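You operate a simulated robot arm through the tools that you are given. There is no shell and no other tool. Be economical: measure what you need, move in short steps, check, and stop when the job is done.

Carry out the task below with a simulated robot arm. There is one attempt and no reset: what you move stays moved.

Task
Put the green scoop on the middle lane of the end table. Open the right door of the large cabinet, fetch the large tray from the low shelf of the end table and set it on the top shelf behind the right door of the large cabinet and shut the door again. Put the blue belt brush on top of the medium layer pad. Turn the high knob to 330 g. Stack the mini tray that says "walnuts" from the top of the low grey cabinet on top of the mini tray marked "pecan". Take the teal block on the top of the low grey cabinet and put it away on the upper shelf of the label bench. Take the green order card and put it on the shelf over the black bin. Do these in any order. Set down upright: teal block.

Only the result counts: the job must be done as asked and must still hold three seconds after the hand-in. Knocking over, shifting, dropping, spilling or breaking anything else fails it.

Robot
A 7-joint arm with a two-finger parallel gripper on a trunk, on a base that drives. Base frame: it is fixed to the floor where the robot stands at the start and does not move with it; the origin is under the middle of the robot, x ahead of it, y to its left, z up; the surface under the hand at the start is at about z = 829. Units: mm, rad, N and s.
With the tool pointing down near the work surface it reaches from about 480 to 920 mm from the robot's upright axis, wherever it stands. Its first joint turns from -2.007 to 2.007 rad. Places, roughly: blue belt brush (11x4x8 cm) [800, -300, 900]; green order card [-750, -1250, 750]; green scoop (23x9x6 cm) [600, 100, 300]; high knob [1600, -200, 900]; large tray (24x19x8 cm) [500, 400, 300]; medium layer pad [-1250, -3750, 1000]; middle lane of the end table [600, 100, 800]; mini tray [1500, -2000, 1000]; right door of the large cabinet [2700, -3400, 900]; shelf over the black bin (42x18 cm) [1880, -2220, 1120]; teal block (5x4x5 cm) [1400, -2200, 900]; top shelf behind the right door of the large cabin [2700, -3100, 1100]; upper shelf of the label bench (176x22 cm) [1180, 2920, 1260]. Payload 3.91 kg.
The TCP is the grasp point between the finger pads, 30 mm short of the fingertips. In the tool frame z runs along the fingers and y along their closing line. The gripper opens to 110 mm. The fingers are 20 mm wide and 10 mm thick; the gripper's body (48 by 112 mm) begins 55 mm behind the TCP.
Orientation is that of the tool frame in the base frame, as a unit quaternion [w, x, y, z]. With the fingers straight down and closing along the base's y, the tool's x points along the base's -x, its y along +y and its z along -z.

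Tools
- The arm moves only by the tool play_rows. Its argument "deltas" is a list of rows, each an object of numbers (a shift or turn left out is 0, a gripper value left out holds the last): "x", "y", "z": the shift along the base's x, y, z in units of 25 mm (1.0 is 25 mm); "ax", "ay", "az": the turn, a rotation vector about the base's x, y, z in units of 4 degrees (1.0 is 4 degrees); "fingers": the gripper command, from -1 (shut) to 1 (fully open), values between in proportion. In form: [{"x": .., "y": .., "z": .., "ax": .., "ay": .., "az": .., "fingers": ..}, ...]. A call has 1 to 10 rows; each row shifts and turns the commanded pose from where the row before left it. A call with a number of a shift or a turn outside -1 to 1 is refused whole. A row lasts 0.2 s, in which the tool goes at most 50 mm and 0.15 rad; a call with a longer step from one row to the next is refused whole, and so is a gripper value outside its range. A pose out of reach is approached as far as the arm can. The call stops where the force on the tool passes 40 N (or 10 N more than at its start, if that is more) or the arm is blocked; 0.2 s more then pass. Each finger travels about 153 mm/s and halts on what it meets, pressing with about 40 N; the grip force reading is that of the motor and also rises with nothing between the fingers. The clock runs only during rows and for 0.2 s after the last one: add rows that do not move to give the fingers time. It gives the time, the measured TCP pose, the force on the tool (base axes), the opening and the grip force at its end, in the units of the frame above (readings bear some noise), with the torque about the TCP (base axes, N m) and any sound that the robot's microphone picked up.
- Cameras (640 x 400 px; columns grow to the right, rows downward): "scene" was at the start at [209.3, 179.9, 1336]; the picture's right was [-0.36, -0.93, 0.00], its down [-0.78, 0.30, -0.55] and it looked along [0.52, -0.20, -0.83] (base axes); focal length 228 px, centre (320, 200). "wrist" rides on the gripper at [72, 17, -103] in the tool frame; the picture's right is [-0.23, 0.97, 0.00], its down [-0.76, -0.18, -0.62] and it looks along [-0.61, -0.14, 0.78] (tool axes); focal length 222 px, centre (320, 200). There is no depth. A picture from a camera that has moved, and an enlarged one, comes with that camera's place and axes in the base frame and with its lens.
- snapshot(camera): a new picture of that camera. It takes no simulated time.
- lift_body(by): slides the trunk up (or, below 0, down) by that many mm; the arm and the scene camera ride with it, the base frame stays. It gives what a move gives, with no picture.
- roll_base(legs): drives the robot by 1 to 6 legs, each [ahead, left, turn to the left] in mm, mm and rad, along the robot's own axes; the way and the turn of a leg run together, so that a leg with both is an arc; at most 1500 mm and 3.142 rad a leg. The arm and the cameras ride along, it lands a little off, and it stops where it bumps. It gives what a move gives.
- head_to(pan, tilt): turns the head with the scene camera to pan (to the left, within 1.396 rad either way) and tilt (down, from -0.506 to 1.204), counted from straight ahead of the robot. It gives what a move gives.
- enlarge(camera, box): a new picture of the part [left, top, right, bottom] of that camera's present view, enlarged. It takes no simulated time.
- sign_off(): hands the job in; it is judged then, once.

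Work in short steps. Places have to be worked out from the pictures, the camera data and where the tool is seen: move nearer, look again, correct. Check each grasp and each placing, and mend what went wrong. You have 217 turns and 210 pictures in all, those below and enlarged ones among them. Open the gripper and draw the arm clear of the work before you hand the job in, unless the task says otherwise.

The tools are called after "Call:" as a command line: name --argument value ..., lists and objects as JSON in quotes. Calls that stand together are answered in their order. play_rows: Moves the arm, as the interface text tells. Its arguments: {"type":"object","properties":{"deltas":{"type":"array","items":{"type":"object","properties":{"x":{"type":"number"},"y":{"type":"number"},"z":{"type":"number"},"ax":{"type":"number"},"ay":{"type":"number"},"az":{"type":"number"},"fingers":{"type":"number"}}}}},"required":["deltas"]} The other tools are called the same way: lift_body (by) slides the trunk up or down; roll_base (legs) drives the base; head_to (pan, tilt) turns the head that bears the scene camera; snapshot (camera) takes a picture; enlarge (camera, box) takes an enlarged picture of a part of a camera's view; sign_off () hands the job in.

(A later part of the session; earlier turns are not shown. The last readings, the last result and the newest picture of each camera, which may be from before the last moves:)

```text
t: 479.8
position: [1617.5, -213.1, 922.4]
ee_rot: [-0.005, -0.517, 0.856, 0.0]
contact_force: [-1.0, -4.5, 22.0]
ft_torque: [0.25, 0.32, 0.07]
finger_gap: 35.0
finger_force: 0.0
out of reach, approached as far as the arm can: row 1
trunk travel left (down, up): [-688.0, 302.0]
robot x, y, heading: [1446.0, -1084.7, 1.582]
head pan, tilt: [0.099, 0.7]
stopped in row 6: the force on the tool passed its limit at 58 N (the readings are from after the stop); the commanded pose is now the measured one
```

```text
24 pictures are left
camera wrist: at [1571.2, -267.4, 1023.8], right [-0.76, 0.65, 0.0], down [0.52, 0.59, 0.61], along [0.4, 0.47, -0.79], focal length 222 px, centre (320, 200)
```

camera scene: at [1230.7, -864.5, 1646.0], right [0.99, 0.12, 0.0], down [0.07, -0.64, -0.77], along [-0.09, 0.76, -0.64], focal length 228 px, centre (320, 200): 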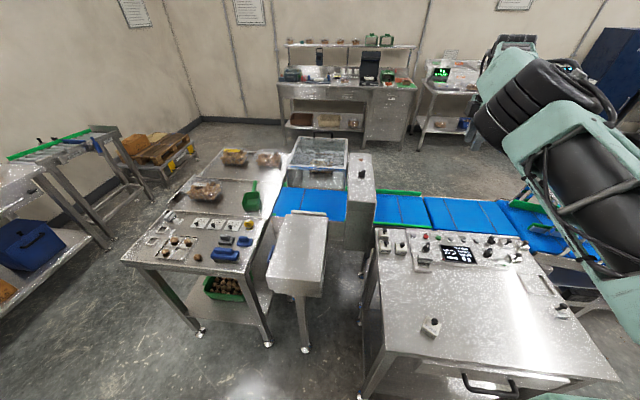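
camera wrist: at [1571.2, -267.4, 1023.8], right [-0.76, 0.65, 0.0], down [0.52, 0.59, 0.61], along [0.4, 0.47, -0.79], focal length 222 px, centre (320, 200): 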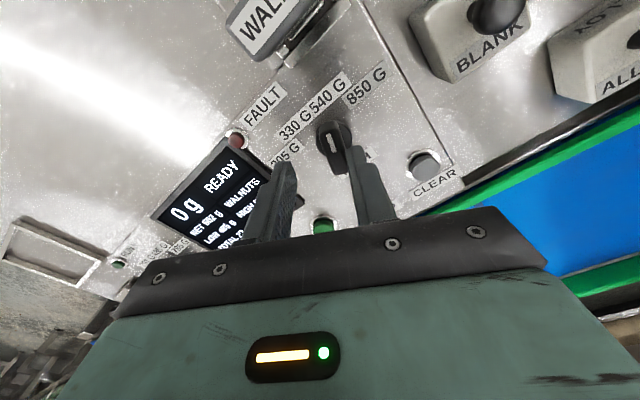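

One finger touched the knob's top; I rise, shift the hand by about (−10,+3) mm using the base, and descend again.

Call:
play_rows --deltas '[{"z": 0.6}, {"z": 0.2}]'

Call:
roll_base --legs '[[15, 10, 0]]'

Call:
play_rows --deltas '[{"y": -0.5}]'

```text
t: 480.4
position: [1618.0, -213.1, 937.6]
ee_rot: [-0.008, -0.517, 0.856, -0.002]
contact_force: [1.1, -0.3, 0.0]
ft_torque: [0.01, 0.02, 0.0]
finger_gap: 35.8
finger_force: 0.0
trunk travel left (down, up): [-688.0, 302.0]
robot x, y, heading: [1448.5, -1087.1, 1.584]
head pan, tilt: [0.099, 0.7]
```

```text
t: 481.1
position: [1608.0, -197.6, 939.0]
ee_rot: [-0.007, -0.517, 0.856, -0.002]
contact_force: [-0.4, -0.1, 0.7]
ft_torque: [0.0, -0.02, -0.01]
finger_gap: 35.6
finger_force: 0.0
trunk travel left (down, up): [-688.0, 302.0]
robot x, y, heading: [1438.2, -1075.9, 1.59]
head pan, tilt: [0.099, 0.7]
```

```text
t: 481.6
position: [1607.6, -211.3, 937.5]
ee_rot: [-0.007, -0.516, 0.857, -0.002]
contact_force: [0.6, 0.8, -0.3]
ft_torque: [0.0, 0.02, -0.01]
finger_gap: 35.5
finger_force: 0.1
trunk travel left (down, up): [-688.0, 302.0]
robot x, y, heading: [1439.6, -1073.3, 1.585]
head pan, tilt: [0.099, 0.7]
```

Now at (1608,-211). I descend to z≈900 watching contact, and close.

Call:
play_rows --deltas '[{"z": -0.6}, {"z": -0.5}, {"z": -0.3}, {"fingers": -1}, {"fingers": -1}, {}]'

Call:
snapshot --camera "wrist"

```text
t: 482.9
position: [1605.7, -208.6, 902.3]
ee_rot: [-0.007, -0.517, 0.856, -0.001]
contact_force: [-6.3, 11.7, -1.6]
ft_torque: [1.02, -0.88, 0.0]
finger_gap: 14.1
finger_force: 44.9
trunk travel left (down, up): [-688.0, 302.0]
robot x, y, heading: [1437.2, -1069.6, 1.586]
head pan, tilt: [0.099, 0.7]
```

```text
23 pictures are left
camera wrist: at [1560.2, -263.4, 1005.1], right [-0.76, 0.65, 0.0], down [0.52, 0.6, 0.61], along [0.4, 0.46, -0.79], focal length 222 px, centre (320, 200)
```

wrist: 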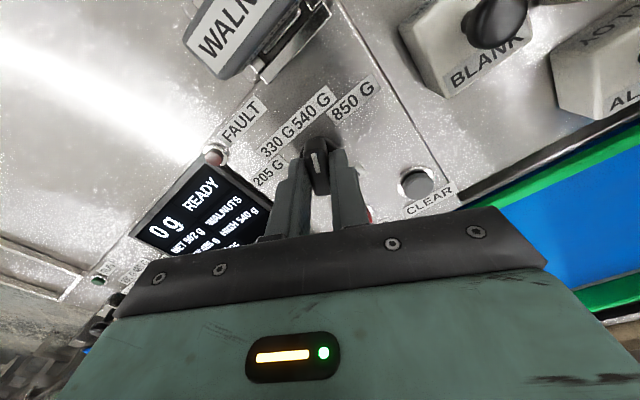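

Knob gripped. I turn 44° counter-clockwise and check the display.

Call:
play_rows --deltas '[{"az": 1}, {"az": 1}, {"az": 1}, {"az": 1}, {"az": 1}, {"az": 1}, {"az": 1}, {"az": 1}, {"az": 1}, {"az": 1}]'

Call:
play_rows --deltas '[{"az": 1}, {}]'

Call:
enlarge --camera "wrist" --box '[120, 40, 420, 240]'

```text
t: 485.1
position: [1605.7, -209.7, 903.0]
ee_rot: [0.007, 0.779, -0.627, 0.002]
contact_force: [-18.5, 25.9, 2.1]
ft_torque: [-0.15, -0.49, -0.04]
finger_gap: 13.9
finger_force: 44.8
trunk travel left (down, up): [-688.0, 302.0]
robot x, y, heading: [1435.5, -1072.7, 1.59]
head pan, tilt: [0.099, 0.7]
```

```text
t: 485.8
position: [1605.7, -209.3, 902.9]
ee_rot: [0.006, 0.801, -0.599, 0.003]
contact_force: [-21.1, 23.3, 0.7]
ft_torque: [-0.09, -0.42, -0.03]
finger_gap: 14.5
finger_force: 45.2
trunk travel left (down, up): [-688.0, 302.0]
robot x, y, heading: [1437.4, -1070.7, 1.593]
head pan, tilt: [0.099, 0.7]
```

```text
2.00 times, centred on (270, 140) of wrist
camera zoom: at [1611.1, -280.8, 1005.1], right [-1.0, -0.06, 0.0], down [-0.04, 0.79, 0.61], along [-0.04, 0.61, -0.79], focal length 444 px, centre (420, 320)
```

zoom: 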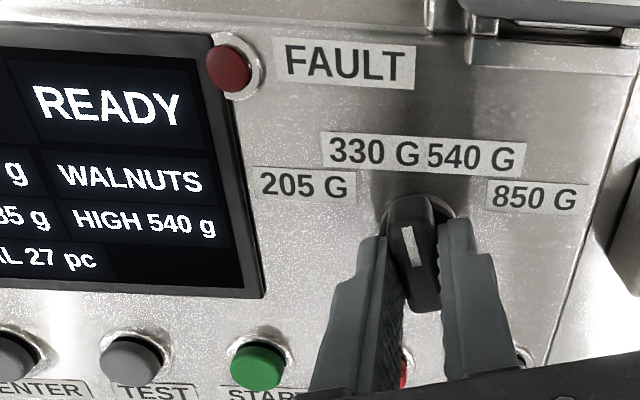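

Pointer is ~15° past the middle; 330 needs about 16° more. I turn 4 more steps.

Call:
play_rows --deltas '[{"az": 1}, {"az": 1}, {"az": 1}, {"az": 1}, {}]'

Call:
enlarge --camera "wrist" --box '[120, 40, 420, 240]'

```text
t: 486.9
position: [1603.8, -209.4, 903.9]
ee_rot: [0.005, 0.876, -0.483, 0.004]
contact_force: [-24.4, 19.6, -1.2]
ft_torque: [0.33, -0.28, -0.05]
finger_gap: 14.0
finger_force: 44.9
trunk travel left (down, up): [-688.0, 302.0]
robot x, y, heading: [1438.5, -1071.5, 1.589]
head pan, tilt: [0.099, 0.7]
```

```text
2.00 times, centred on (270, 140) of wrist
camera zoom: at [1630.7, -277.1, 1005.0], right [-0.94, -0.33, 0.0], down [-0.26, 0.75, 0.61], along [-0.2, 0.58, -0.79], focal length 444 px, centre (420, 320)
```

zoom: 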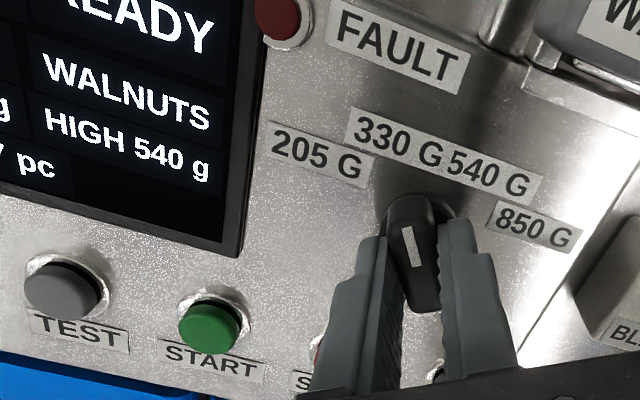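

The pointer now aims at 330 G (turned 60°, mirror of the start). I release and rise, then check once.

Call:
play_rows --deltas '[{"fingers": -0.4}, {"fingers": -0.4}, {"z": 1}, {"z": 1}, {"z": 1}, {"z": 1}, {"z": 1}, {"z": 1}]'

Call:
enlarge --camera "wrist" --box '[180, 20, 460, 220]'

```text
t: 488.8
position: [1607.5, -211.9, 1053.6]
ee_rot: [0.004, 0.876, -0.483, 0.007]
contact_force: [0.0, -0.1, 0.6]
ft_torque: [-0.02, 0.0, -0.01]
finger_gap: 33.0
finger_force: 0.0
trunk travel left (down, up): [-688.0, 302.0]
robot x, y, heading: [1439.1, -1073.1, 1.59]
head pan, tilt: [0.099, 0.7]
```

```text
2.00 times, centred on (320, 120) of wrist
camera zoom: at [1632.2, -278.3, 1155.9], right [-0.95, -0.33, 0.0], down [-0.26, 0.75, 0.61], along [-0.2, 0.58, -0.79], focal length 444 px, centre (320, 360)
```

zoom: 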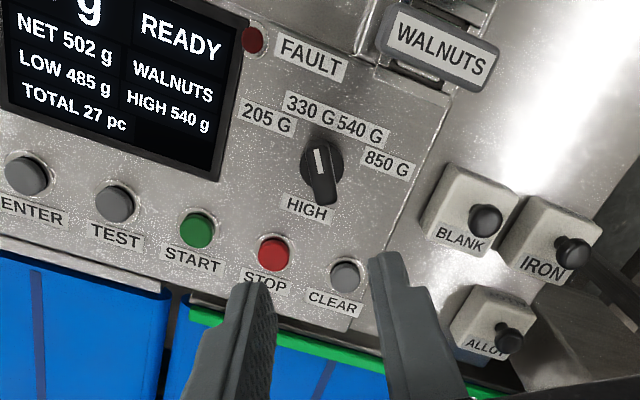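

Pointer is at 330 G. Next the brush: I drive left to the end table and look from above.

Call:
roll_base --legs '[[-128, 0, 0], [0, 815, 0]]'

Call:
snapshot --camera "wrist"

```text
t: 494.0
position: [784.8, -352.2, 1052.7]
ee_rot: [0.005, 0.875, -0.483, 0.006]
contact_force: [-0.6, -0.2, 0.1]
ft_torque: [-0.02, 0.02, 0.0]
finger_gap: 33.1
finger_force: 0.1
trunk travel left (down, up): [-688.0, 302.0]
robot x, y, heading: [615.9, -1216.4, 1.59]
head pan, tilt: [0.099, 0.7]
```

```text
19 pictures are left
camera wrist: at [810.2, -419.8, 1155.7], right [-0.94, -0.33, 0.0], down [-0.26, 0.75, 0.61], along [-0.2, 0.58, -0.79], focal length 222 px, centre (320, 200)
```

wrist: 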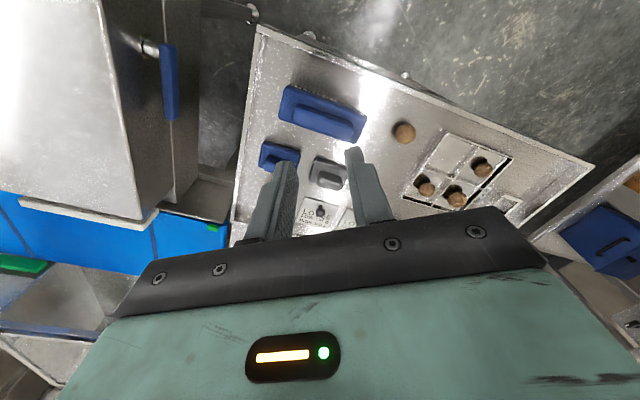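

Brush lies along x (yaw ≈−7°), centre ≈(783,-351). I turn the hand +51° (closing along y), open to 70 mm and descend.

Call:
play_rows --deltas '[{"az": 1, "fingers": 0.3}, {"az": 1}, {"az": 1}, {"az": 1}, {"az": 1}, {"az": 1}, {"az": 1}, {"az": 1}, {"az": 1}, {"az": 1}]'

Call:
play_rows --deltas '[{"az": 1}, {"az": 1}, {"az": 0.75}, {"z": -1}, {"z": -1}, {"z": -1}, {"z": -1}]'

Call:
snapshot --camera "wrist"

```text
t: 496.2
position: [784.8, -353.7, 1052.7]
ee_rot: [0.003, 0.988, -0.154, 0.006]
contact_force: [0.3, 0.0, 0.1]
ft_torque: [0.0, 0.02, 0.02]
finger_gap: 71.5
finger_force: 0.2
trunk travel left (down, up): [-688.0, 302.0]
robot x, y, heading: [614.2, -1216.8, 1.585]
head pan, tilt: [0.099, 0.7]
```

```text
t: 497.8
position: [785.4, -352.7, 953.9]
ee_rot: [0.002, 0.998, -0.06, 0.007]
contact_force: [0.2, -0.6, 0.5]
ft_torque: [-0.02, -0.01, -0.01]
finger_gap: 71.6
finger_force: 0.1
trunk travel left (down, up): [-688.0, 302.0]
robot x, y, heading: [615.8, -1215.6, 1.587]
head pan, tilt: [0.099, 0.7]
```

```text
18 pictures are left
camera wrist: at [855.1, -375.0, 1056.0], right [-0.34, -0.94, 0.0], down [-0.74, 0.27, 0.61], along [-0.58, 0.21, -0.79], focal length 222 px, centre (320, 200)
```

wrist: 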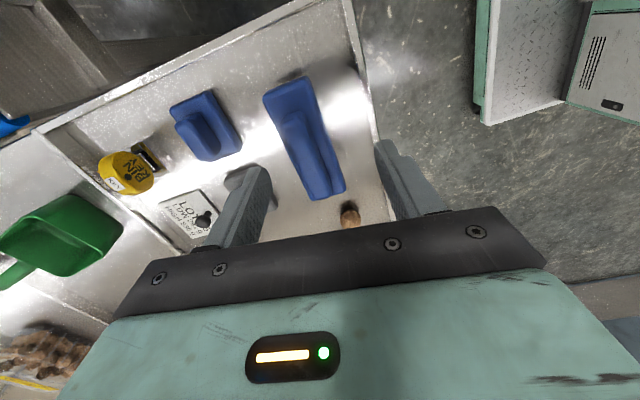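

Call:
play_rows --deltas '[{"x": 0.32, "y": 0.45, "az": 1}, {"z": -1}, {"z": -1}, {"z": -0.6}, {"z": -0.3}, {"fingers": -1}, {"fingers": -1}, {}]'

Call:
play_rows --deltas '[{"z": 1}, {"z": 1}, {"z": 1}, {"z": 1}, {"z": 1}, {"z": 1}]'

Call:
snapshot --camera "wrist"

```text
t: 499.6
position: [793.6, -341.4, 880.6]
ee_rot: [0.003, 1.0, -0.025, 0.007]
contact_force: [0.3, 0.0, 0.1]
ft_torque: [-0.01, 0.01, -0.01]
finger_gap: 39.6
finger_force: 40.0
trunk travel left (down, up): [-688.0, 302.0]
robot x, y, heading: [616.3, -1215.8, 1.589]
head pan, tilt: [0.099, 0.7]
```

```text
t: 501.0
position: [794.3, -341.0, 1029.9]
ee_rot: [0.003, 1.0, -0.024, 0.008]
contact_force: [0.2, 0.3, -1.9]
ft_torque: [-0.05, 0.0, -0.01]
finger_gap: 39.5
finger_force: 39.7
trunk travel left (down, up): [-688.0, 302.0]
robot x, y, heading: [615.2, -1213.2, 1.594]
head pan, tilt: [0.099, 0.7]
```

```text
17 pictures are left
camera wrist: at [865.0, -359.1, 1133.4], right [-0.27, -0.96, 0.0], down [-0.76, 0.22, 0.61], along [-0.59, 0.17, -0.79], focal length 222 px, centre (320, 200)
```

wrist: 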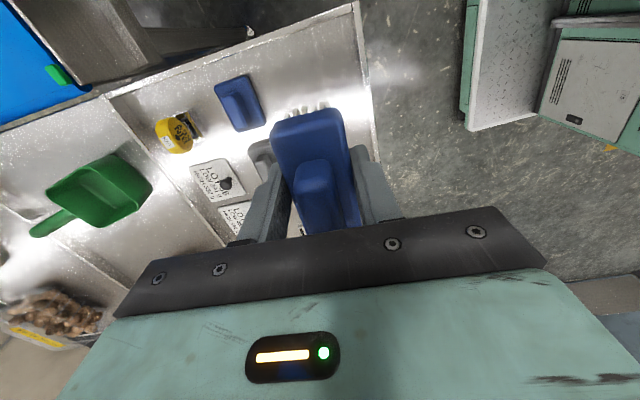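

Brush is held. I drive to the wall hatch with the layer pads (≈(-1250,-3750)), stopping short to look.

Call:
roll_base --legs '[[-1087, 315, 0], [0, 0, 1.555], [225, 775, 0], [225, 775, 0]]'

Call:
head_to --pan 0.1 --tilt 0.55

Call:
snapshot --camera "scene"

```text
t: 503.4
position: [721.2, -618.6, 1030.6]
ee_rot: [0.003, 1.0, -0.026, 0.008]
contact_force: [0.1, 0.1, -0.9]
ft_torque: [0.05, -0.01, -0.02]
finger_gap: 39.5
finger_force: 39.9
trunk travel left (down, up): [-688.0, 302.0]
robot x, y, heading: [540.6, -1489.1, 1.591]
head pan, tilt: [0.099, 0.7]
stopped in leg 1: the robot was blocked; the commanded pose is now the measured one
```

```text
t: 504.1
position: [721.5, -618.7, 1031.0]
ee_rot: [0.002, 1.0, -0.025, 0.007]
contact_force: [-0.2, 0.1, -0.2]
ft_torque: [-0.02, -0.03, 0.05]
finger_gap: 39.3
finger_force: 40.2
trunk travel left (down, up): [-688.0, 302.0]
robot x, y, heading: [541.7, -1489.5, 1.585]
head pan, tilt: [0.099, 0.55]
```

```text
16 pictures are left
camera scene: at [323.9, -1263.3, 1359.0], right [0.99, 0.12, 0.0], down [0.06, -0.52, -0.85], along [-0.1, 0.85, -0.52], focal length 228 px, centre (320, 200)
```

scene: 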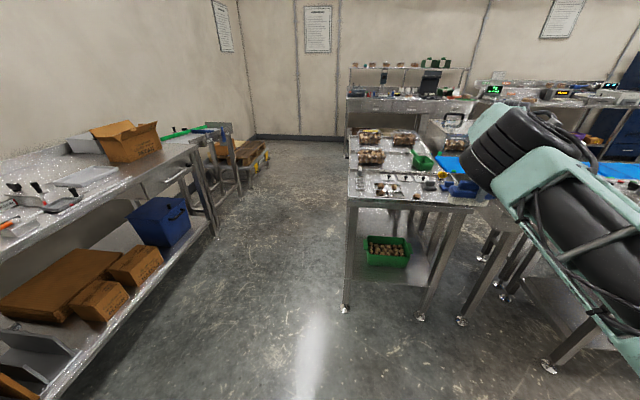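

I bumped something behind (likely the sign). I go forward, shift left first, then continue on the safe lane.

Call:
roll_base --legs '[[80, 0, 0], [0, 420, 0], [-900, 0, 0], [0, 0, 1.555], [200, 770, 0], [200, 770, 0]]'

Call:
head_to --pan 0.1 --tilt 0.5

Call:
snapshot --camera "scene"

```text
t: 523.2
position: [-1153.6, -3650.2, 1030.1]
ee_rot: [-0.004, 0.734, 0.68, 0.007]
contact_force: [0.1, -0.5, -2.0]
ft_torque: [-0.02, 0.0, -0.03]
finger_gap: 39.4
finger_force: 39.5
trunk travel left (down, up): [-688.0, 302.0]
robot x, y, heading: [-288.4, -3850.4, 3.134]
head pan, tilt: [0.099, 0.55]
```

```text
t: 523.8
position: [-1154.1, -3650.2, 1030.8]
ee_rot: [-0.003, 0.733, 0.68, 0.008]
contact_force: [-0.7, 0.5, -1.2]
ft_torque: [0.03, 0.0, 0.0]
finger_gap: 39.4
finger_force: 40.1
trunk travel left (down, up): [-688.0, 302.0]
robot x, y, heading: [-290.0, -3851.3, 3.128]
head pan, tilt: [0.099, 0.499]
```

```text
15 pictures are left
camera scene: at [-519.1, -4063.4, 1363.6], right [-0.09, 1.0, 0.0], down [0.48, 0.04, -0.88], along [-0.87, -0.08, -0.48], focal length 228 px, centre (320, 200)
```

scene: 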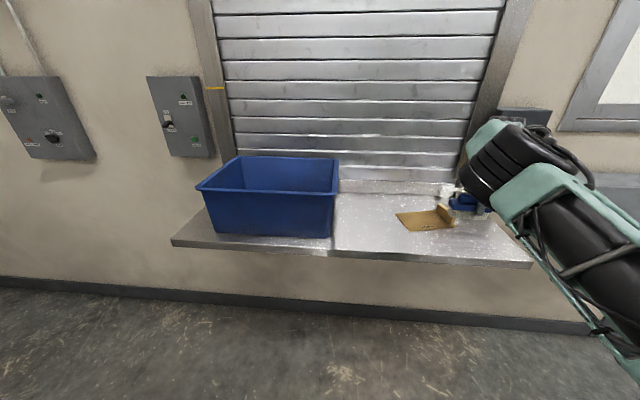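

Call:
enlarge --camera "scene" --box '[340, 165, 520, 275]'

Call:
snapshot --camera "wrist"

```text
3.56 times, centred on (430, 220) of scene
camera zoom: at [-519.1, -4063.4, 1363.6], right [-0.09, 1.0, 0.0], down [0.48, 0.04, -0.88], along [-0.87, -0.08, -0.48], focal length 812 px, centre (-71, 129)
```

zoom: 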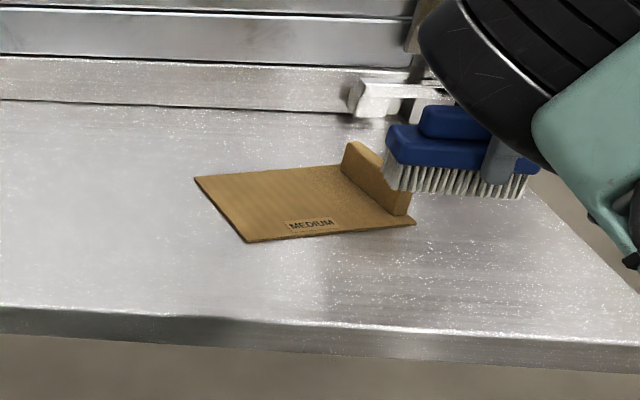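

```text
13 pictures are left
camera wrist: at [-1131.6, -3578.6, 1133.2], right [0.95, -0.3, 0.0], down [-0.24, -0.76, 0.61], along [-0.18, -0.58, -0.79], focal length 222 px, centre (320, 200)
```

wrist: 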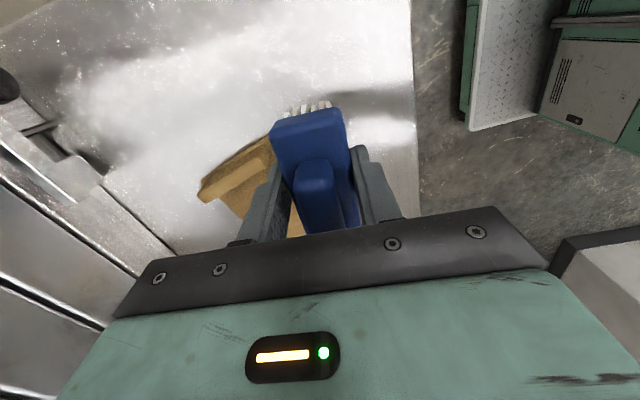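

MEDIUM pad: centre ≈(-1246,-3746) with a tab at its +y end; brush axis lies along it. I move above (-1244,-3757) and lower to contact.

Call:
roll_base --legs '[[0, 106, 0], [90, 0, 0]]'

Call:
play_rows --deltas '[{"z": -1}, {"z": -0.6}]'

Call:
enlarge --camera "scene" --box '[340, 155, 520, 275]'

```text
t: 525.7
position: [-1246.5, -3754.9, 1030.8]
ee_rot: [-0.003, 0.733, 0.68, 0.008]
contact_force: [0.1, 0.1, -1.2]
ft_torque: [0.03, -0.03, 0.02]
finger_gap: 39.4
finger_force: 40.2
trunk travel left (down, up): [-688.0, 302.0]
robot x, y, heading: [-374.1, -3956.1, 3.132]
head pan, tilt: [0.099, 0.499]
```

```text
t: 526.3
position: [-1246.3, -3754.3, 991.8]
ee_rot: [-0.004, 0.733, 0.68, 0.007]
contact_force: [-0.7, 0.3, -0.6]
ft_torque: [0.0, 0.02, 0.02]
finger_gap: 39.6
finger_force: 39.7
trunk travel left (down, up): [-688.0, 302.0]
robot x, y, heading: [-378.4, -3959.5, 3.129]
head pan, tilt: [0.099, 0.499]
```

```text
3.33 times, centred on (430, 215) of scene
camera zoom: at [-611.9, -4168.7, 1363.7], right [-0.09, 1.0, 0.0], down [0.48, 0.04, -0.88], along [-0.87, -0.08, -0.48], focal length 762 px, centre (-47, 150)
```

zoom: 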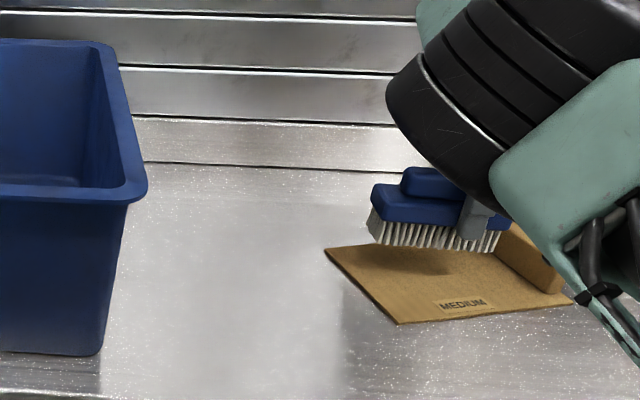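

Positioned over the pad. I lower to contact.

Call:
play_rows --deltas '[{"z": -0.8}, {"z": -0.4}, {"z": -0.2}, {"z": -0.2}, {"z": -0.2}, {"z": -0.2}, {"z": -0.2}, {"z": -0.2}]'

```text
t: 528.1
position: [-1245.7, -3755.2, 934.2]
ee_rot: [-0.005, 0.733, 0.68, 0.005]
contact_force: [-0.3, -0.4, 37.7]
ft_torque: [-0.4, 0.01, -0.06]
finger_gap: 39.1
finger_force: 39.8
trunk travel left (down, up): [-688.0, 302.0]
robot x, y, heading: [-377.2, -3958.3, 3.131]
head pan, tilt: [0.099, 0.499]
```

Contact (37 N) at z≈934. I relieve slightly, release and rise.

Call:
play_rows --deltas '[{"z": 0.1}, {"fingers": -0.05}, {"fingers": -0.05}, {"z": 0.6}, {"z": 1}, {"z": 1}, {"z": 1}]'

Call:
enlarge --camera "scene" --box '[340, 155, 520, 275]'

```text
t: 529.7
position: [-1246.3, -3754.5, 1022.9]
ee_rot: [-0.004, 0.734, 0.679, 0.007]
contact_force: [0.0, -0.8, 0.4]
ft_torque: [0.03, -0.01, -0.01]
finger_gap: 52.3
finger_force: 0.0
trunk travel left (down, up): [-688.0, 302.0]
robot x, y, heading: [-378.4, -3958.7, 3.138]
head pan, tilt: [0.099, 0.499]
```

```text
3.33 times, centred on (430, 215) of scene
camera zoom: at [-612.1, -4168.7, 1363.6], right [-0.09, 1.0, 0.0], down [0.48, 0.04, -0.88], along [-0.87, -0.08, -0.48], focal length 762 px, centre (-47, 150)
```

zoom: 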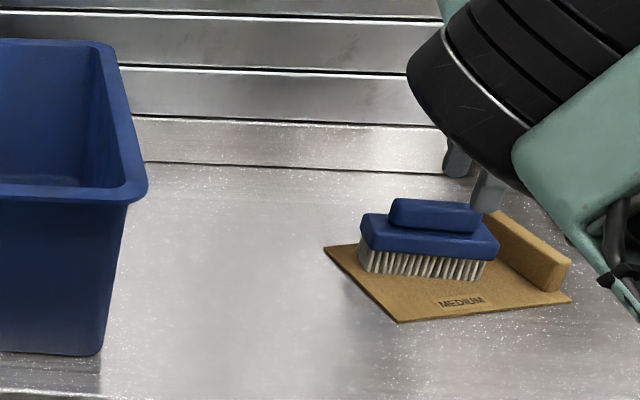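

Brush is on the pad. Now back to the tray with a new plan: with the hand pointing down and fingers spread, pull it from behind (two contact points square it up), then take it with the fork grasp. I drive there and rotate the hand to neutral.

Call:
lift_body --by 90

Call:
roll_base --legs '[[-1178, 150, 0], [-1350, 0, 0], [0, 0, 1.57]]'

Call:
play_rows --deltas '[{"az": -1, "fingers": 1}, {"az": -1}, {"az": -1}, {"az": -1}, {"az": -1}, {"az": -1}, {"az": -1}, {"az": -1}, {"az": -1}, {"az": -1}]'

Call:
play_rows --deltas '[{"az": -1}, {"az": -1}, {"az": -1}, {"az": -1}, {"az": -1}, {"az": -1}, {"az": -1}, {"az": -1}, {"az": -1}, {"az": -1}]'

Call:
head_to --pan 0.0 --tilt 0.6

Call:
snapshot --camera "scene"

```text
t: 531.0
position: [-1247.8, -3755.7, 1112.1]
ee_rot: [-0.004, 0.733, 0.68, 0.006]
contact_force: [-0.3, 0.1, 0.5]
ft_torque: [-0.01, 0.0, -0.04]
finger_gap: 52.0
finger_force: 0.2
trunk travel left (down, up): [-778.0, 212.0]
robot x, y, heading: [-377.4, -3960.2, 3.13]
head pan, tilt: [0.099, 0.499]
```

```text
t: 547.3
position: [1983.0, -5009.4, 1112.5]
ee_rot: [-0.007, 0.025, 1.0, 0.002]
contact_force: [0.2, 0.4, 0.3]
ft_torque: [0.0, 0.0, -0.02]
finger_gap: 52.2
finger_force: 0.1
trunk travel left (down, up): [-778.0, 212.0]
robot x, y, heading: [2163.0, -4138.2, -1.552]
head pan, tilt: [0.099, 0.499]
```

```text
t: 549.5
position: [1982.4, -5010.8, 1112.0]
ee_rot: [-0.006, 0.367, 0.93, 0.006]
contact_force: [1.1, 0.4, 0.0]
ft_torque: [0.01, 0.0, -0.03]
finger_gap: 109.9
finger_force: 0.1
trunk travel left (down, up): [-778.0, 212.0]
robot x, y, heading: [2162.3, -4139.3, -1.553]
head pan, tilt: [0.099, 0.499]
```

```text
t: 551.7
position: [1982.2, -5008.6, 1112.9]
ee_rot: [-0.004, 0.663, 0.749, 0.006]
contact_force: [0.0, -0.7, 0.5]
ft_torque: [0.04, 0.0, 0.0]
finger_gap: 110.0
finger_force: 0.1
trunk travel left (down, up): [-778.0, 212.0]
robot x, y, heading: [2162.1, -4133.5, -1.556]
head pan, tilt: [0.099, 0.499]
```

```text
t: 552.4
position: [1983.3, -5008.1, 1112.5]
ee_rot: [-0.005, 0.662, 0.75, 0.007]
contact_force: [-0.6, 0.5, 0.1]
ft_torque: [-0.04, 0.02, 0.02]
finger_gap: 109.9
finger_force: 0.1
trunk travel left (down, up): [-778.0, 212.0]
robot x, y, heading: [2160.6, -4133.1, -1.56]
head pan, tilt: [0.0, 0.6]
```

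```text
10 pictures are left
camera scene: at [2373.0, -4362.4, 1444.6], right [-1.0, -0.02, 0.0], down [-0.01, 0.56, -0.83], along [0.01, -0.83, -0.56], focal length 228 px, centre (320, 200)
```

scene: 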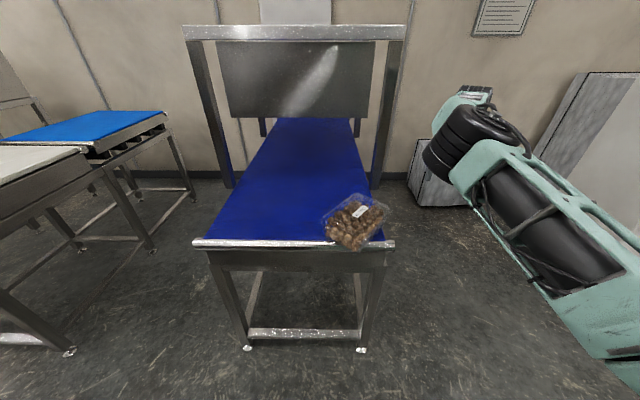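

Call:
enlarge --camera "scene" --box '[300, 180, 410, 265]'

```text
4.71 times, centred on (355, 222) of scene
camera zoom: at [2373.0, -4362.4, 1444.6], right [-1.0, -0.02, 0.0], down [-0.01, 0.56, -0.83], along [0.01, -0.83, -0.56], focal length 1075 px, centre (155, 94)
```

zoom: 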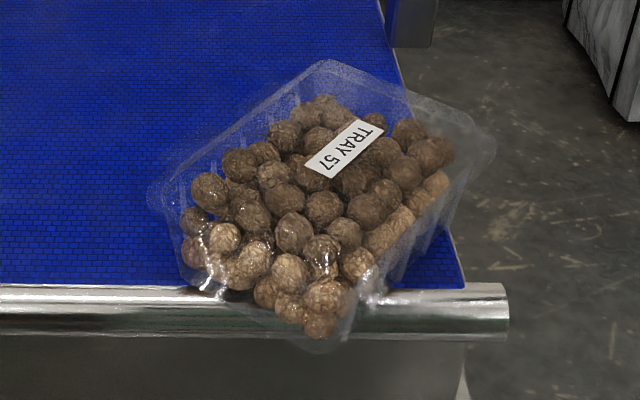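

The tray is yawed −37°, centre ≈(2254,-4976). I put the closed fingers outside its near-left corner and push to rotate it square (CCW).

Call:
roll_base --legs '[[-32, 405, 0]]'

Call:
play_rows --deltas '[{"fingers": -1, "z": -1}, {"fingers": -1, "z": -1}, {"z": -1}, {"z": -1}, {"z": -1}, {"z": -1}, {"z": -0.6}]'

Call:
roll_base --legs '[[-58, -70, 0]]'

Call:
enlarge --camera "scene" --box '[340, 150, 540, 300]'

```text
t: 554.9
position: [2385.3, -4970.1, 1112.5]
ee_rot: [-0.005, 0.663, 0.749, 0.007]
contact_force: [-0.6, -0.1, -0.5]
ft_torque: [-0.01, -0.05, -0.01]
finger_gap: 110.1
finger_force: 0.0
trunk travel left (down, up): [-778.0, 212.0]
robot x, y, heading: [2565.0, -4100.3, -1.559]
head pan, tilt: [0.0, 0.6]
```

```text
t: 556.5
position: [2385.2, -4969.8, 945.1]
ee_rot: [-0.005, 0.663, 0.749, 0.008]
contact_force: [1.6, 1.5, -0.4]
ft_torque: [0.02, 0.08, 0.01]
finger_gap: 0.2
finger_force: 37.7
trunk travel left (down, up): [-778.0, 212.0]
robot x, y, heading: [2566.8, -4097.6, -1.554]
head pan, tilt: [0.0, 0.6]
```

```text
t: 557.6
position: [2314.5, -4912.6, 946.0]
ee_rot: [-0.005, 0.662, 0.749, 0.006]
contact_force: [0.3, -1.1, -0.1]
ft_torque: [-0.02, -0.01, -0.03]
finger_gap: 0.0
finger_force: 37.7
trunk travel left (down, up): [-778.0, 212.0]
robot x, y, heading: [2498.1, -4040.0, -1.556]
head pan, tilt: [0.0, 0.6]
```

```text
2.67 times, centred on (440, 225) of scene
camera zoom: at [2706.1, -4267.9, 1444.5], right [-1.0, -0.01, 0.0], down [-0.01, 0.56, -0.83], along [0.01, -0.82, -0.56], focal length 609 px, centre (0, 133)
```

zoom: 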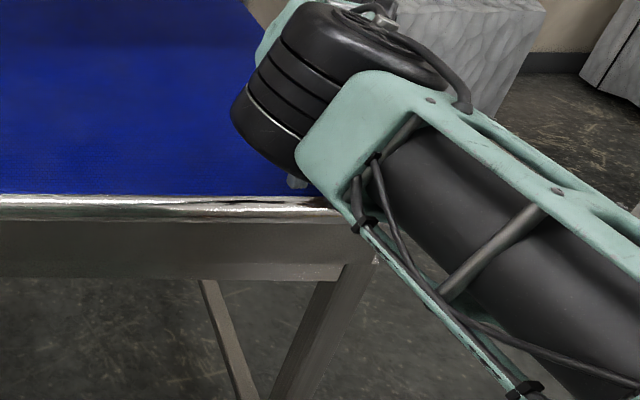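

The arm hides it; I raise the hand and use the wrist camera.

Call:
play_rows --deltas '[{"z": 1}, {"z": 1}, {"z": 1}, {"z": 1}, {"z": 1}, {"z": 1}, {"z": 1}, {"z": 1}]'

Call:
snapshot --camera "wrist"

```text
t: 559.4
position: [2314.4, -4913.3, 1147.3]
ee_rot: [-0.004, 0.663, 0.749, 0.006]
contact_force: [0.9, 0.5, 0.2]
ft_torque: [0.04, 0.02, 0.02]
finger_gap: 0.1
finger_force: 37.8
trunk travel left (down, up): [-778.0, 212.0]
robot x, y, heading: [2495.0, -4042.1, -1.554]
head pan, tilt: [0.0, 0.6]
```

```text
7 pictures are left
camera wrist: at [2323.4, -4839.2, 1250.7], right [0.99, -0.11, 0.0], down [-0.09, -0.79, 0.61], along [-0.06, -0.61, -0.79], focal length 222 px, centre (320, 200)
```

wrist: 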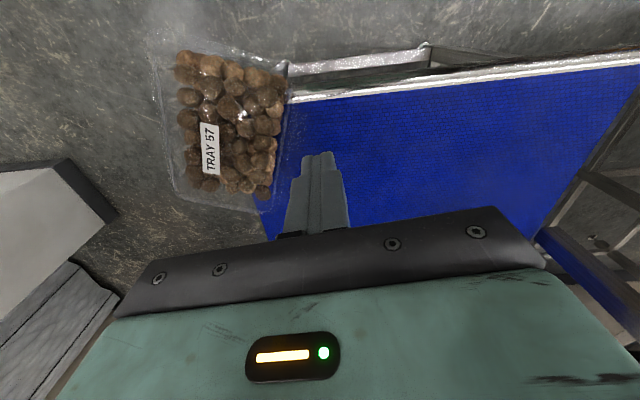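

The tray is still on the belt, now yawed −21°, centre ≈(2180,-4951). I square it by pushing its front end with two spread fingers.

Call:
roll_base --legs '[[-120, -119, 0]]'

Call:
play_rows --deltas '[{"az": -0.9, "fingers": 1, "z": -1}, {"az": -0.8, "z": -1}, {"z": -1}, {"z": -1}, {"z": -1}, {"z": -1}, {"z": -1}, {"z": -1}]'

Call:
roll_base --legs '[[94, 0, 0]]'

Call:
snapshot --camera "wrist"

```text
t: 560.9
position: [2192.6, -4795.2, 1146.7]
ee_rot: [-0.005, 0.663, 0.749, 0.007]
contact_force: [0.2, 0.3, 0.9]
ft_torque: [-0.02, 0.0, -0.05]
finger_gap: 0.1
finger_force: 37.8
trunk travel left (down, up): [-778.0, 212.0]
robot x, y, heading: [2380.7, -3924.0, -1.559]
head pan, tilt: [0.0, 0.6]
```

```text
t: 562.7
position: [2194.3, -4795.5, 947.0]
ee_rot: [-0.003, 0.707, 0.707, 0.006]
contact_force: [0.7, 0.9, -0.1]
ft_torque: [-0.05, 0.03, -0.03]
finger_gap: 110.0
finger_force: 0.1
trunk travel left (down, up): [-778.0, 212.0]
robot x, y, heading: [2378.1, -3924.0, -1.556]
head pan, tilt: [0.0, 0.6]
```

```text
t: 563.8
position: [2195.6, -4888.8, 947.8]
ee_rot: [-0.004, 0.706, 0.708, 0.006]
contact_force: [-0.7, -0.9, 0.2]
ft_torque: [0.01, -0.03, 0.04]
finger_gap: 110.0
finger_force: 0.0
trunk travel left (down, up): [-778.0, 212.0]
robot x, y, heading: [2375.6, -4016.1, -1.559]
head pan, tilt: [0.0, 0.6]
```

```text
6 pictures are left
camera wrist: at [2212.1, -4816.3, 1050.8], right [0.97, -0.22, 0.0], down [-0.18, -0.77, 0.61], along [-0.14, -0.6, -0.79], focal length 222 px, centre (320, 200)
```

wrist: 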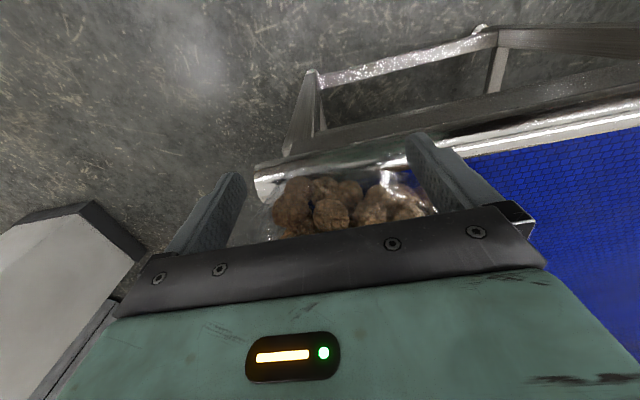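

Squared, front flange ≈(2213,-4878). I back off and rotate the hand to horizontal (pointing −y, closing vertical).

Call:
roll_base --legs '[[-110, 0, 0]]'

Call:
play_rows --deltas '[{"ax": -0.96, "ay": -0.96, "az": -0.96, "z": 0.8, "y": 1}, {"ax": -0.96, "ay": -0.96, "az": -0.96, "y": 1}, {"ax": -0.96, "ay": -0.96, "az": -0.96, "y": 1}, {"ax": -0.96, "ay": -0.96, "az": -0.96, "y": 1}, {"ax": -0.96, "ay": -0.96, "az": -0.96, "y": 1}, {"ax": -0.96, "ay": -0.96, "az": -0.96, "y": 1}, {"ax": -0.96, "ay": -0.96, "az": -0.96}, {"ax": -0.96, "ay": -0.96, "az": -0.96}, {"ax": -0.96, "ay": -0.96, "az": -0.96}]'

Call:
play_rows --deltas '[{"ax": -0.96, "ay": -0.96, "az": -0.96}, {"ax": -0.96, "ay": -0.96, "az": -0.96}, {"ax": -0.96, "ay": -0.96, "az": -0.96}, {"ax": -0.96, "ay": -0.96, "az": -0.96}, {"ax": -0.96, "ay": -0.96, "az": -0.96}, {"ax": -0.96, "ay": -0.96, "az": -0.96}, {"ax": -0.96, "ay": -0.96, "az": -0.96}, {"ax": -0.96, "ay": -0.96, "az": -0.96}, {"ax": -0.96, "ay": -0.96, "az": -0.96, "fingers": -0.3}]'

```text
t: 565.0
position: [2193.9, -4779.0, 947.0]
ee_rot: [-0.004, 0.706, 0.708, 0.006]
contact_force: [1.1, -0.1, -0.9]
ft_torque: [0.02, 0.01, 0.02]
finger_gap: 110.1
finger_force: 0.1
trunk travel left (down, up): [-778.0, 212.0]
robot x, y, heading: [2377.2, -3910.5, -1.562]
head pan, tilt: [0.0, 0.6]
```

```text
t: 567.0
position: [2192.9, -4629.5, 967.3]
ee_rot: [0.407, 0.815, 0.413, 0.007]
contact_force: [0.2, 0.4, -0.1]
ft_torque: [-0.02, -0.01, -0.02]
finger_gap: 110.0
finger_force: 0.0
trunk travel left (down, up): [-778.0, 212.0]
robot x, y, heading: [2375.0, -3905.8, -1.558]
head pan, tilt: [0.0, 0.6]
```

```text
t: 569.0
position: [2192.3, -4628.5, 968.7]
ee_rot: [0.707, 0.707, 0.008, 0.004]
contact_force: [0.9, 0.8, -1.1]
ft_torque: [0.02, -0.03, -0.01]
finger_gap: 38.5
finger_force: 0.0
trunk travel left (down, up): [-778.0, 212.0]
robot x, y, heading: [2378.4, -3902.6, -1.554]
head pan, tilt: [0.0, 0.6]
```

Hand is exactly horizontal. I advance to the flange (x≈2213) and pinch.

Call:
play_rows --deltas '[{"z": -0.2}]'

Call:
roll_base --legs '[[0, 21, 0], [234, 0, 0]]'

Call:
play_rows --deltas '[{"fingers": -1}, {"fingers": -1}, {}]'

```text
t: 569.4
position: [2192.6, -4628.3, 963.3]
ee_rot: [0.708, 0.706, 0.008, 0.004]
contact_force: [1.0, 0.3, 0.2]
ft_torque: [-0.01, -0.02, -0.03]
finger_gap: 38.4
finger_force: 0.1
trunk travel left (down, up): [-778.0, 212.0]
robot x, y, heading: [2374.5, -3902.9, -1.561]
head pan, tilt: [0.0, 0.6]
```

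```text
t: 571.5
position: [2215.0, -4862.0, 963.5]
ee_rot: [0.708, 0.706, 0.007, 0.003]
contact_force: [0.4, -0.1, 0.7]
ft_torque: [-0.01, 0.03, -0.03]
finger_gap: 38.5
finger_force: 0.1
trunk travel left (down, up): [-778.0, 212.0]
robot x, y, heading: [2399.9, -4140.5, -1.563]
head pan, tilt: [0.0, 0.6]
```

```text
t: 572.3
position: [2215.0, -4861.6, 964.4]
ee_rot: [0.708, 0.706, 0.007, 0.004]
contact_force: [-0.7, 3.3, 15.7]
ft_torque: [-0.36, -0.06, 0.18]
finger_gap: 4.1
finger_force: 40.6
trunk travel left (down, up): [-778.0, 212.0]
robot x, y, heading: [2398.0, -4140.9, -1.563]
head pan, tilt: [0.0, 0.6]
```

Flange pinched. I drag 60 mm straight, release, lower to z≈938 and advance 48 mm.

Call:
roll_base --legs '[[-60, 0, 0]]'

Call:
play_rows --deltas '[{"fingers": 1}, {"fingers": 1}, {"fingers": 1}, {"z": -0.5}, {"z": -0.52}]'

Call:
roll_base --legs '[[48, 0, 0]]'

Call:
snapshot --camera "wrist"

```text
t: 573.3
position: [2214.4, -4800.1, 962.2]
ee_rot: [0.707, 0.707, 0.008, 0.004]
contact_force: [0.8, 9.6, 7.8]
ft_torque: [-0.74, -0.23, 0.04]
finger_gap: 5.1
finger_force: 38.7
trunk travel left (down, up): [-778.0, 212.0]
robot x, y, heading: [2401.6, -4081.8, -1.557]
head pan, tilt: [0.0, 0.6]
```

```text
t: 574.5
position: [2214.4, -4800.1, 936.9]
ee_rot: [0.708, 0.706, 0.007, 0.003]
contact_force: [-0.3, -0.1, -0.1]
ft_torque: [0.0, 0.05, 0.0]
finger_gap: 109.9
finger_force: 0.2
trunk travel left (down, up): [-778.0, 212.0]
robot x, y, heading: [2396.8, -4081.1, -1.56]
head pan, tilt: [0.0, 0.6]
```

```text
t: 575.4
position: [2215.4, -4848.5, 937.1]
ee_rot: [0.708, 0.706, 0.008, 0.003]
contact_force: [-0.4, 0.3, -0.1]
ft_torque: [0.01, 0.0, -0.03]
finger_gap: 109.8
finger_force: 0.0
trunk travel left (down, up): [-778.0, 212.0]
robot x, y, heading: [2399.8, -4126.5, -1.563]
head pan, tilt: [0.0, 0.6]
```

```text
5 pictures are left
camera wrist: at [2286.8, -4743.2, 952.0], right [-0.22, 0.0, 0.97], down [-0.77, 0.61, -0.17], along [-0.6, -0.79, -0.14], focal length 222 px, centre (320, 200)
```

wrist: 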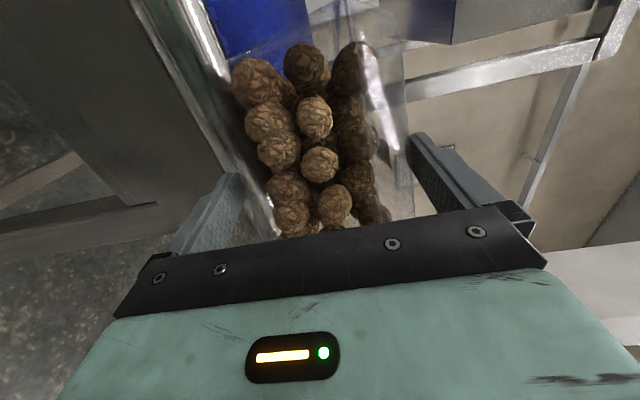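

This matches the earlier good fork state. I close and check the gap, then lift slightly.

Call:
play_rows --deltas '[{"fingers": -1}, {"fingers": -1}, {}]'

Call:
lift_body --by 25

```text
t: 576.2
position: [2215.0, -4848.8, 938.9]
ee_rot: [0.709, 0.705, 0.006, 0.004]
contact_force: [0.1, -4.7, 6.7]
ft_torque: [0.72, 0.48, 0.33]
finger_gap: 98.4
finger_force: 40.8
trunk travel left (down, up): [-778.0, 212.0]
robot x, y, heading: [2398.3, -4132.1, -1.561]
head pan, tilt: [0.0, 0.6]
```

```text
t: 576.9
position: [2215.0, -4847.9, 961.2]
ee_rot: [0.706, 0.708, 0.007, 0.004]
contact_force: [0.1, -1.4, -10.5]
ft_torque: [1.52, -0.07, 0.13]
finger_gap: 98.8
finger_force: 39.7
trunk travel left (down, up): [-803.0, 187.0]
robot x, y, heading: [2398.9, -4128.1, -1.56]
head pan, tilt: [0.0, 0.6]
```

Gap 98 mm and the weight is carried — the tray is held level again. I raise it and turn right 90° (away from the open door).

Call:
lift_body --by 180

Call:
roll_base --legs '[[0, 0, -1.571], [-90, 210, 0]]'

```text
t: 578.9
position: [2214.9, -4850.6, 1141.3]
ee_rot: [0.707, 0.707, 0.007, 0.004]
contact_force: [-1.1, 2.9, -5.8]
ft_torque: [-0.07, -0.28, -0.2]
finger_gap: 98.7
finger_force: 38.6
trunk travel left (down, up): [-983.0, 7.0]
robot x, y, heading: [2400.8, -4128.1, -1.562]
head pan, tilt: [0.0, 0.6]
```

```text
t: 584.5
position: [1768.2, -4138.2, 1141.1]
ee_rot: [-0.497, -0.499, 0.501, 0.504]
contact_force: [-2.0, 0.1, -10.7]
ft_torque: [-0.12, -1.59, 0.15]
finger_gap: 98.5
finger_force: 39.5
trunk travel left (down, up): [-983.0, 7.0]
robot x, y, heading: [2485.5, -4341.6, 3.126]
head pan, tilt: [0.0, 0.6]
```

I step back 85 mm for clearance, then turn to face the cabinet.

Call:
roll_base --legs '[[0, 85, 0], [0, 0, -1.556]]'

Call:
play_rows --deltas '[{"z": 0.5}, {"z": 0.5}]'

Call:
head_to --pan -0.1 --tilt 0.4

Call:
snapshot --camera "scene"

```text
t: 589.3
position: [2662.0, -3699.3, 1141.8]
ee_rot: [-0.007, -0.011, 0.706, 0.708]
contact_force: [0.4, 0.6, -7.2]
ft_torque: [-0.75, 0.14, -0.01]
finger_gap: 98.5
finger_force: 40.5
trunk travel left (down, up): [-983.0, 7.0]
robot x, y, heading: [2485.8, -4423.1, 1.589]
head pan, tilt: [0.0, 0.6]
```

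```text
t: 589.9
position: [2662.1, -3701.1, 1166.4]
ee_rot: [-0.008, -0.012, 0.708, 0.706]
contact_force: [-0.9, -1.7, -6.9]
ft_torque: [-0.09, 0.25, -0.1]
finger_gap: 98.1
finger_force: 38.9
trunk travel left (down, up): [-983.0, 7.0]
robot x, y, heading: [2486.5, -4423.5, 1.593]
head pan, tilt: [0.0, 0.6]
```

```text
t: 590.7
position: [2663.1, -3700.9, 1166.3]
ee_rot: [-0.008, -0.012, 0.707, 0.707]
contact_force: [0.3, -2.7, -5.9]
ft_torque: [-0.05, 0.26, -0.14]
finger_gap: 98.4
finger_force: 38.7
trunk travel left (down, up): [-983.0, 7.0]
robot x, y, heading: [2484.7, -4423.5, 1.593]
head pan, tilt: [-0.099, 0.4]
```

```text
4 pictures are left
camera scene: at [2286.8, -4193.6, 1667.7], right [1.0, -0.08, 0.0], down [-0.03, -0.39, -0.92], along [0.07, 0.92, -0.39], focal length 228 px, centre (320, 200)
```

scene: 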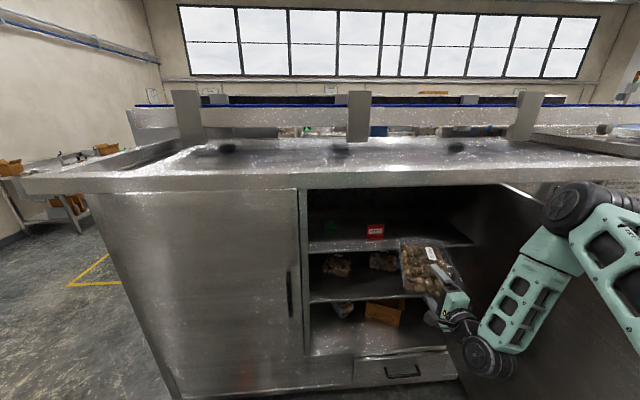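

Shelf front edge ≈y −3365; sign at x≈2619; I aim for tray centre x≈2782. I shift right and drive in until the fingertips are just before the shelf edge.

Call:
roll_base --legs '[[0, -119, 0], [298, 0, 0]]'

Call:
enlarge --camera "scene" --box '[300, 180, 520, 330]'

```text
t: 593.4
position: [2778.9, -3436.9, 1168.2]
ee_rot: [-0.004, -0.009, 0.709, 0.705]
contact_force: [-0.5, 1.2, -12.2]
ft_torque: [-1.71, 0.11, 0.13]
finger_gap: 98.5
finger_force: 39.6
trunk travel left (down, up): [-983.0, 7.0]
robot x, y, heading: [2600.8, -4156.3, 1.594]
head pan, tilt: [-0.099, 0.4]
stopped in leg 2: the robot was blocked; the commanded pose is now the measured one
```

```text
2.67 times, centred on (410, 255) of scene
camera zoom: at [2398.5, -3928.9, 1668.7], right [1.0, -0.08, 0.0], down [-0.03, -0.38, -0.92], along [0.07, 0.92, -0.39], focal length 609 px, centre (80, 53)
```

zoom: 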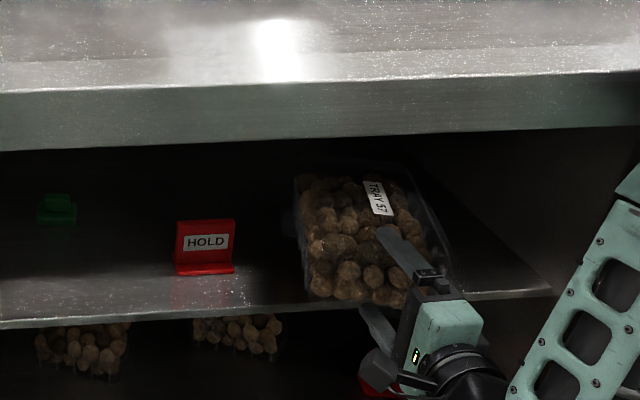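

The base is stopped (door side). I extend the arm the last 33 mm and lower to the shelf.

Call:
play_rows --deltas '[{"y": 0.7}, {"y": 0.6}, {"z": -0.5}, {"z": -0.3}, {"z": -0.2}, {"z": -0.2}, {"z": -0.2}, {"z": -0.2}]'

```text
t: 595.2
position: [2778.9, -3404.8, 1127.6]
ee_rot: [-0.004, -0.01, 0.708, 0.706]
contact_force: [0.1, -1.9, -6.0]
ft_torque: [-0.09, 0.27, -0.12]
finger_gap: 98.4
finger_force: 38.6
trunk travel left (down, up): [-983.0, 7.0]
robot x, y, heading: [2600.2, -4151.5, 1.592]
head pan, tilt: [-0.099, 0.4]
```

Call:
play_rows --deltas '[{"z": -0.2}, {"z": -0.2}, {"z": -0.2}, {"z": -0.2}, {"z": -0.2}, {"z": -0.2}]'

```text
t: 596.4
position: [2778.3, -3399.2, 1108.6]
ee_rot: [-0.005, -0.009, 0.701, 0.713]
contact_force: [-1.3, 2.8, 3.3]
ft_torque: [-0.77, -0.61, 0.39]
finger_gap: 97.8
finger_force: 40.0
trunk travel left (down, up): [-983.0, 7.0]
robot x, y, heading: [2600.2, -4150.9, 1.597]
head pan, tilt: [-0.099, 0.4]
stopped in row 6: the force on the tool passed its limit at 46 N (the readings are from after the stop); the commanded pose is now the measured one
```

Contact at tray-bottom z≈1059, so the shelf edge is farther in (y≈-3327). I lift 12 mm, go in 34 mm more and set down again.

Call:
play_rows --deltas '[{"z": 0.6}, {"y": 0.5}, {"y": 0.5}, {"y": 0.4}, {"z": -0.3}, {"z": -0.2}, {"z": -0.2}, {"z": -0.2}]'

```text
t: 597.9
position: [2779.0, -3363.4, 1118.7]
ee_rot: [-0.006, -0.008, 0.695, 0.719]
contact_force: [3.8, -41.0, 40.5]
ft_torque: [-2.3, 0.66, 0.32]
finger_gap: 96.7
finger_force: 39.6
trunk travel left (down, up): [-983.0, 7.0]
robot x, y, heading: [2602.1, -4153.4, 1.593]
head pan, tilt: [-0.099, 0.4]
stopped in row 7: the force on the tool passed its limit at 77 N (the readings are from after the stop); the commanded pose is now the measured one
```

Lower fingertip reached the shelf edge; the tray is well supported. I ease back 6 mm, release and withdraw.

Call:
play_rows --deltas '[{"y": -0.25, "z": -0.1}, {"fingers": 0.8}, {"fingers": 1}, {"fingers": 1}]'

Call:
play_rows --deltas '[{"y": -0.8}, {"y": -0.8}, {"y": -0.8}, {"y": -0.8}, {"y": -0.8}]'

Call:
enlarge --camera "scene" --box '[300, 180, 520, 330]'

```text
t: 598.9
position: [2779.9, -3365.1, 1118.6]
ee_rot: [-0.004, -0.007, 0.691, 0.723]
contact_force: [2.7, 22.4, 48.0]
ft_torque: [1.49, 0.49, -0.22]
finger_gap: 99.6
finger_force: 0.1
trunk travel left (down, up): [-983.0, 7.0]
robot x, y, heading: [2603.0, -4151.1, 1.593]
head pan, tilt: [-0.099, 0.4]
```

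```text
t: 600.1
position: [2779.5, -3468.2, 1109.5]
ee_rot: [-0.005, -0.007, 0.698, 0.716]
contact_force: [0.8, 0.4, 0.3]
ft_torque: [-0.02, 0.0, 0.03]
finger_gap: 109.9
finger_force: 0.1
trunk travel left (down, up): [-983.0, 7.0]
robot x, y, heading: [2602.0, -4153.8, 1.591]
head pan, tilt: [-0.099, 0.4]
```

```text
2.67 times, centred on (410, 255) of scene
camera zoom: at [2401.0, -3921.4, 1667.6], right [1.0, -0.08, 0.0], down [-0.03, -0.39, -0.92], along [0.07, 0.92, -0.39], focal length 609 px, centre (80, 53)
```

zoom: 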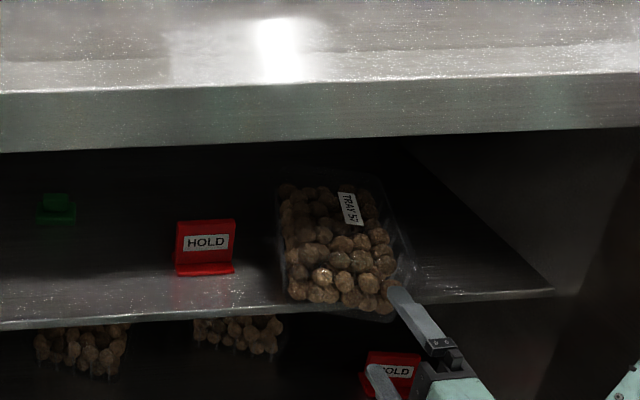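

The tray is on the top shelf. I push it 40 mm further in with closed fingers so the door can shut.

Call:
play_rows --deltas '[{"fingers": -1}, {"fingers": -1}, {"fingers": -1, "z": 0.2}, {"y": 0.9}, {"y": 0.9}, {"y": 0.7}, {"y": 0.6}, {"y": 0.6}]'

Call:
play_rows --deltas '[{"y": -1}, {"y": -1}, {"y": -1}, {"y": -1}, {"y": -1}, {"y": -0.6}]'

```text
t: 601.9
position: [2779.7, -3374.1, 1116.8]
ee_rot: [-0.006, -0.008, 0.698, 0.716]
contact_force: [-0.3, -1.8, -1.4]
ft_torque: [0.0, 0.03, -0.01]
finger_gap: 0.1
finger_force: 38.1
trunk travel left (down, up): [-983.0, 7.0]
robot x, y, heading: [2597.5, -4151.6, 1.591]
head pan, tilt: [-0.099, 0.4]
```

```text
t: 603.3
position: [2780.5, -3515.3, 1116.0]
ee_rot: [-0.004, -0.006, 0.697, 0.717]
contact_force: [0.2, 0.7, -0.1]
ft_torque: [-0.01, -0.02, -0.01]
finger_gap: 0.1
finger_force: 37.9
trunk travel left (down, up): [-983.0, 7.0]
robot x, y, heading: [2602.3, -4151.6, 1.594]
head pan, tilt: [-0.099, 0.4]
```

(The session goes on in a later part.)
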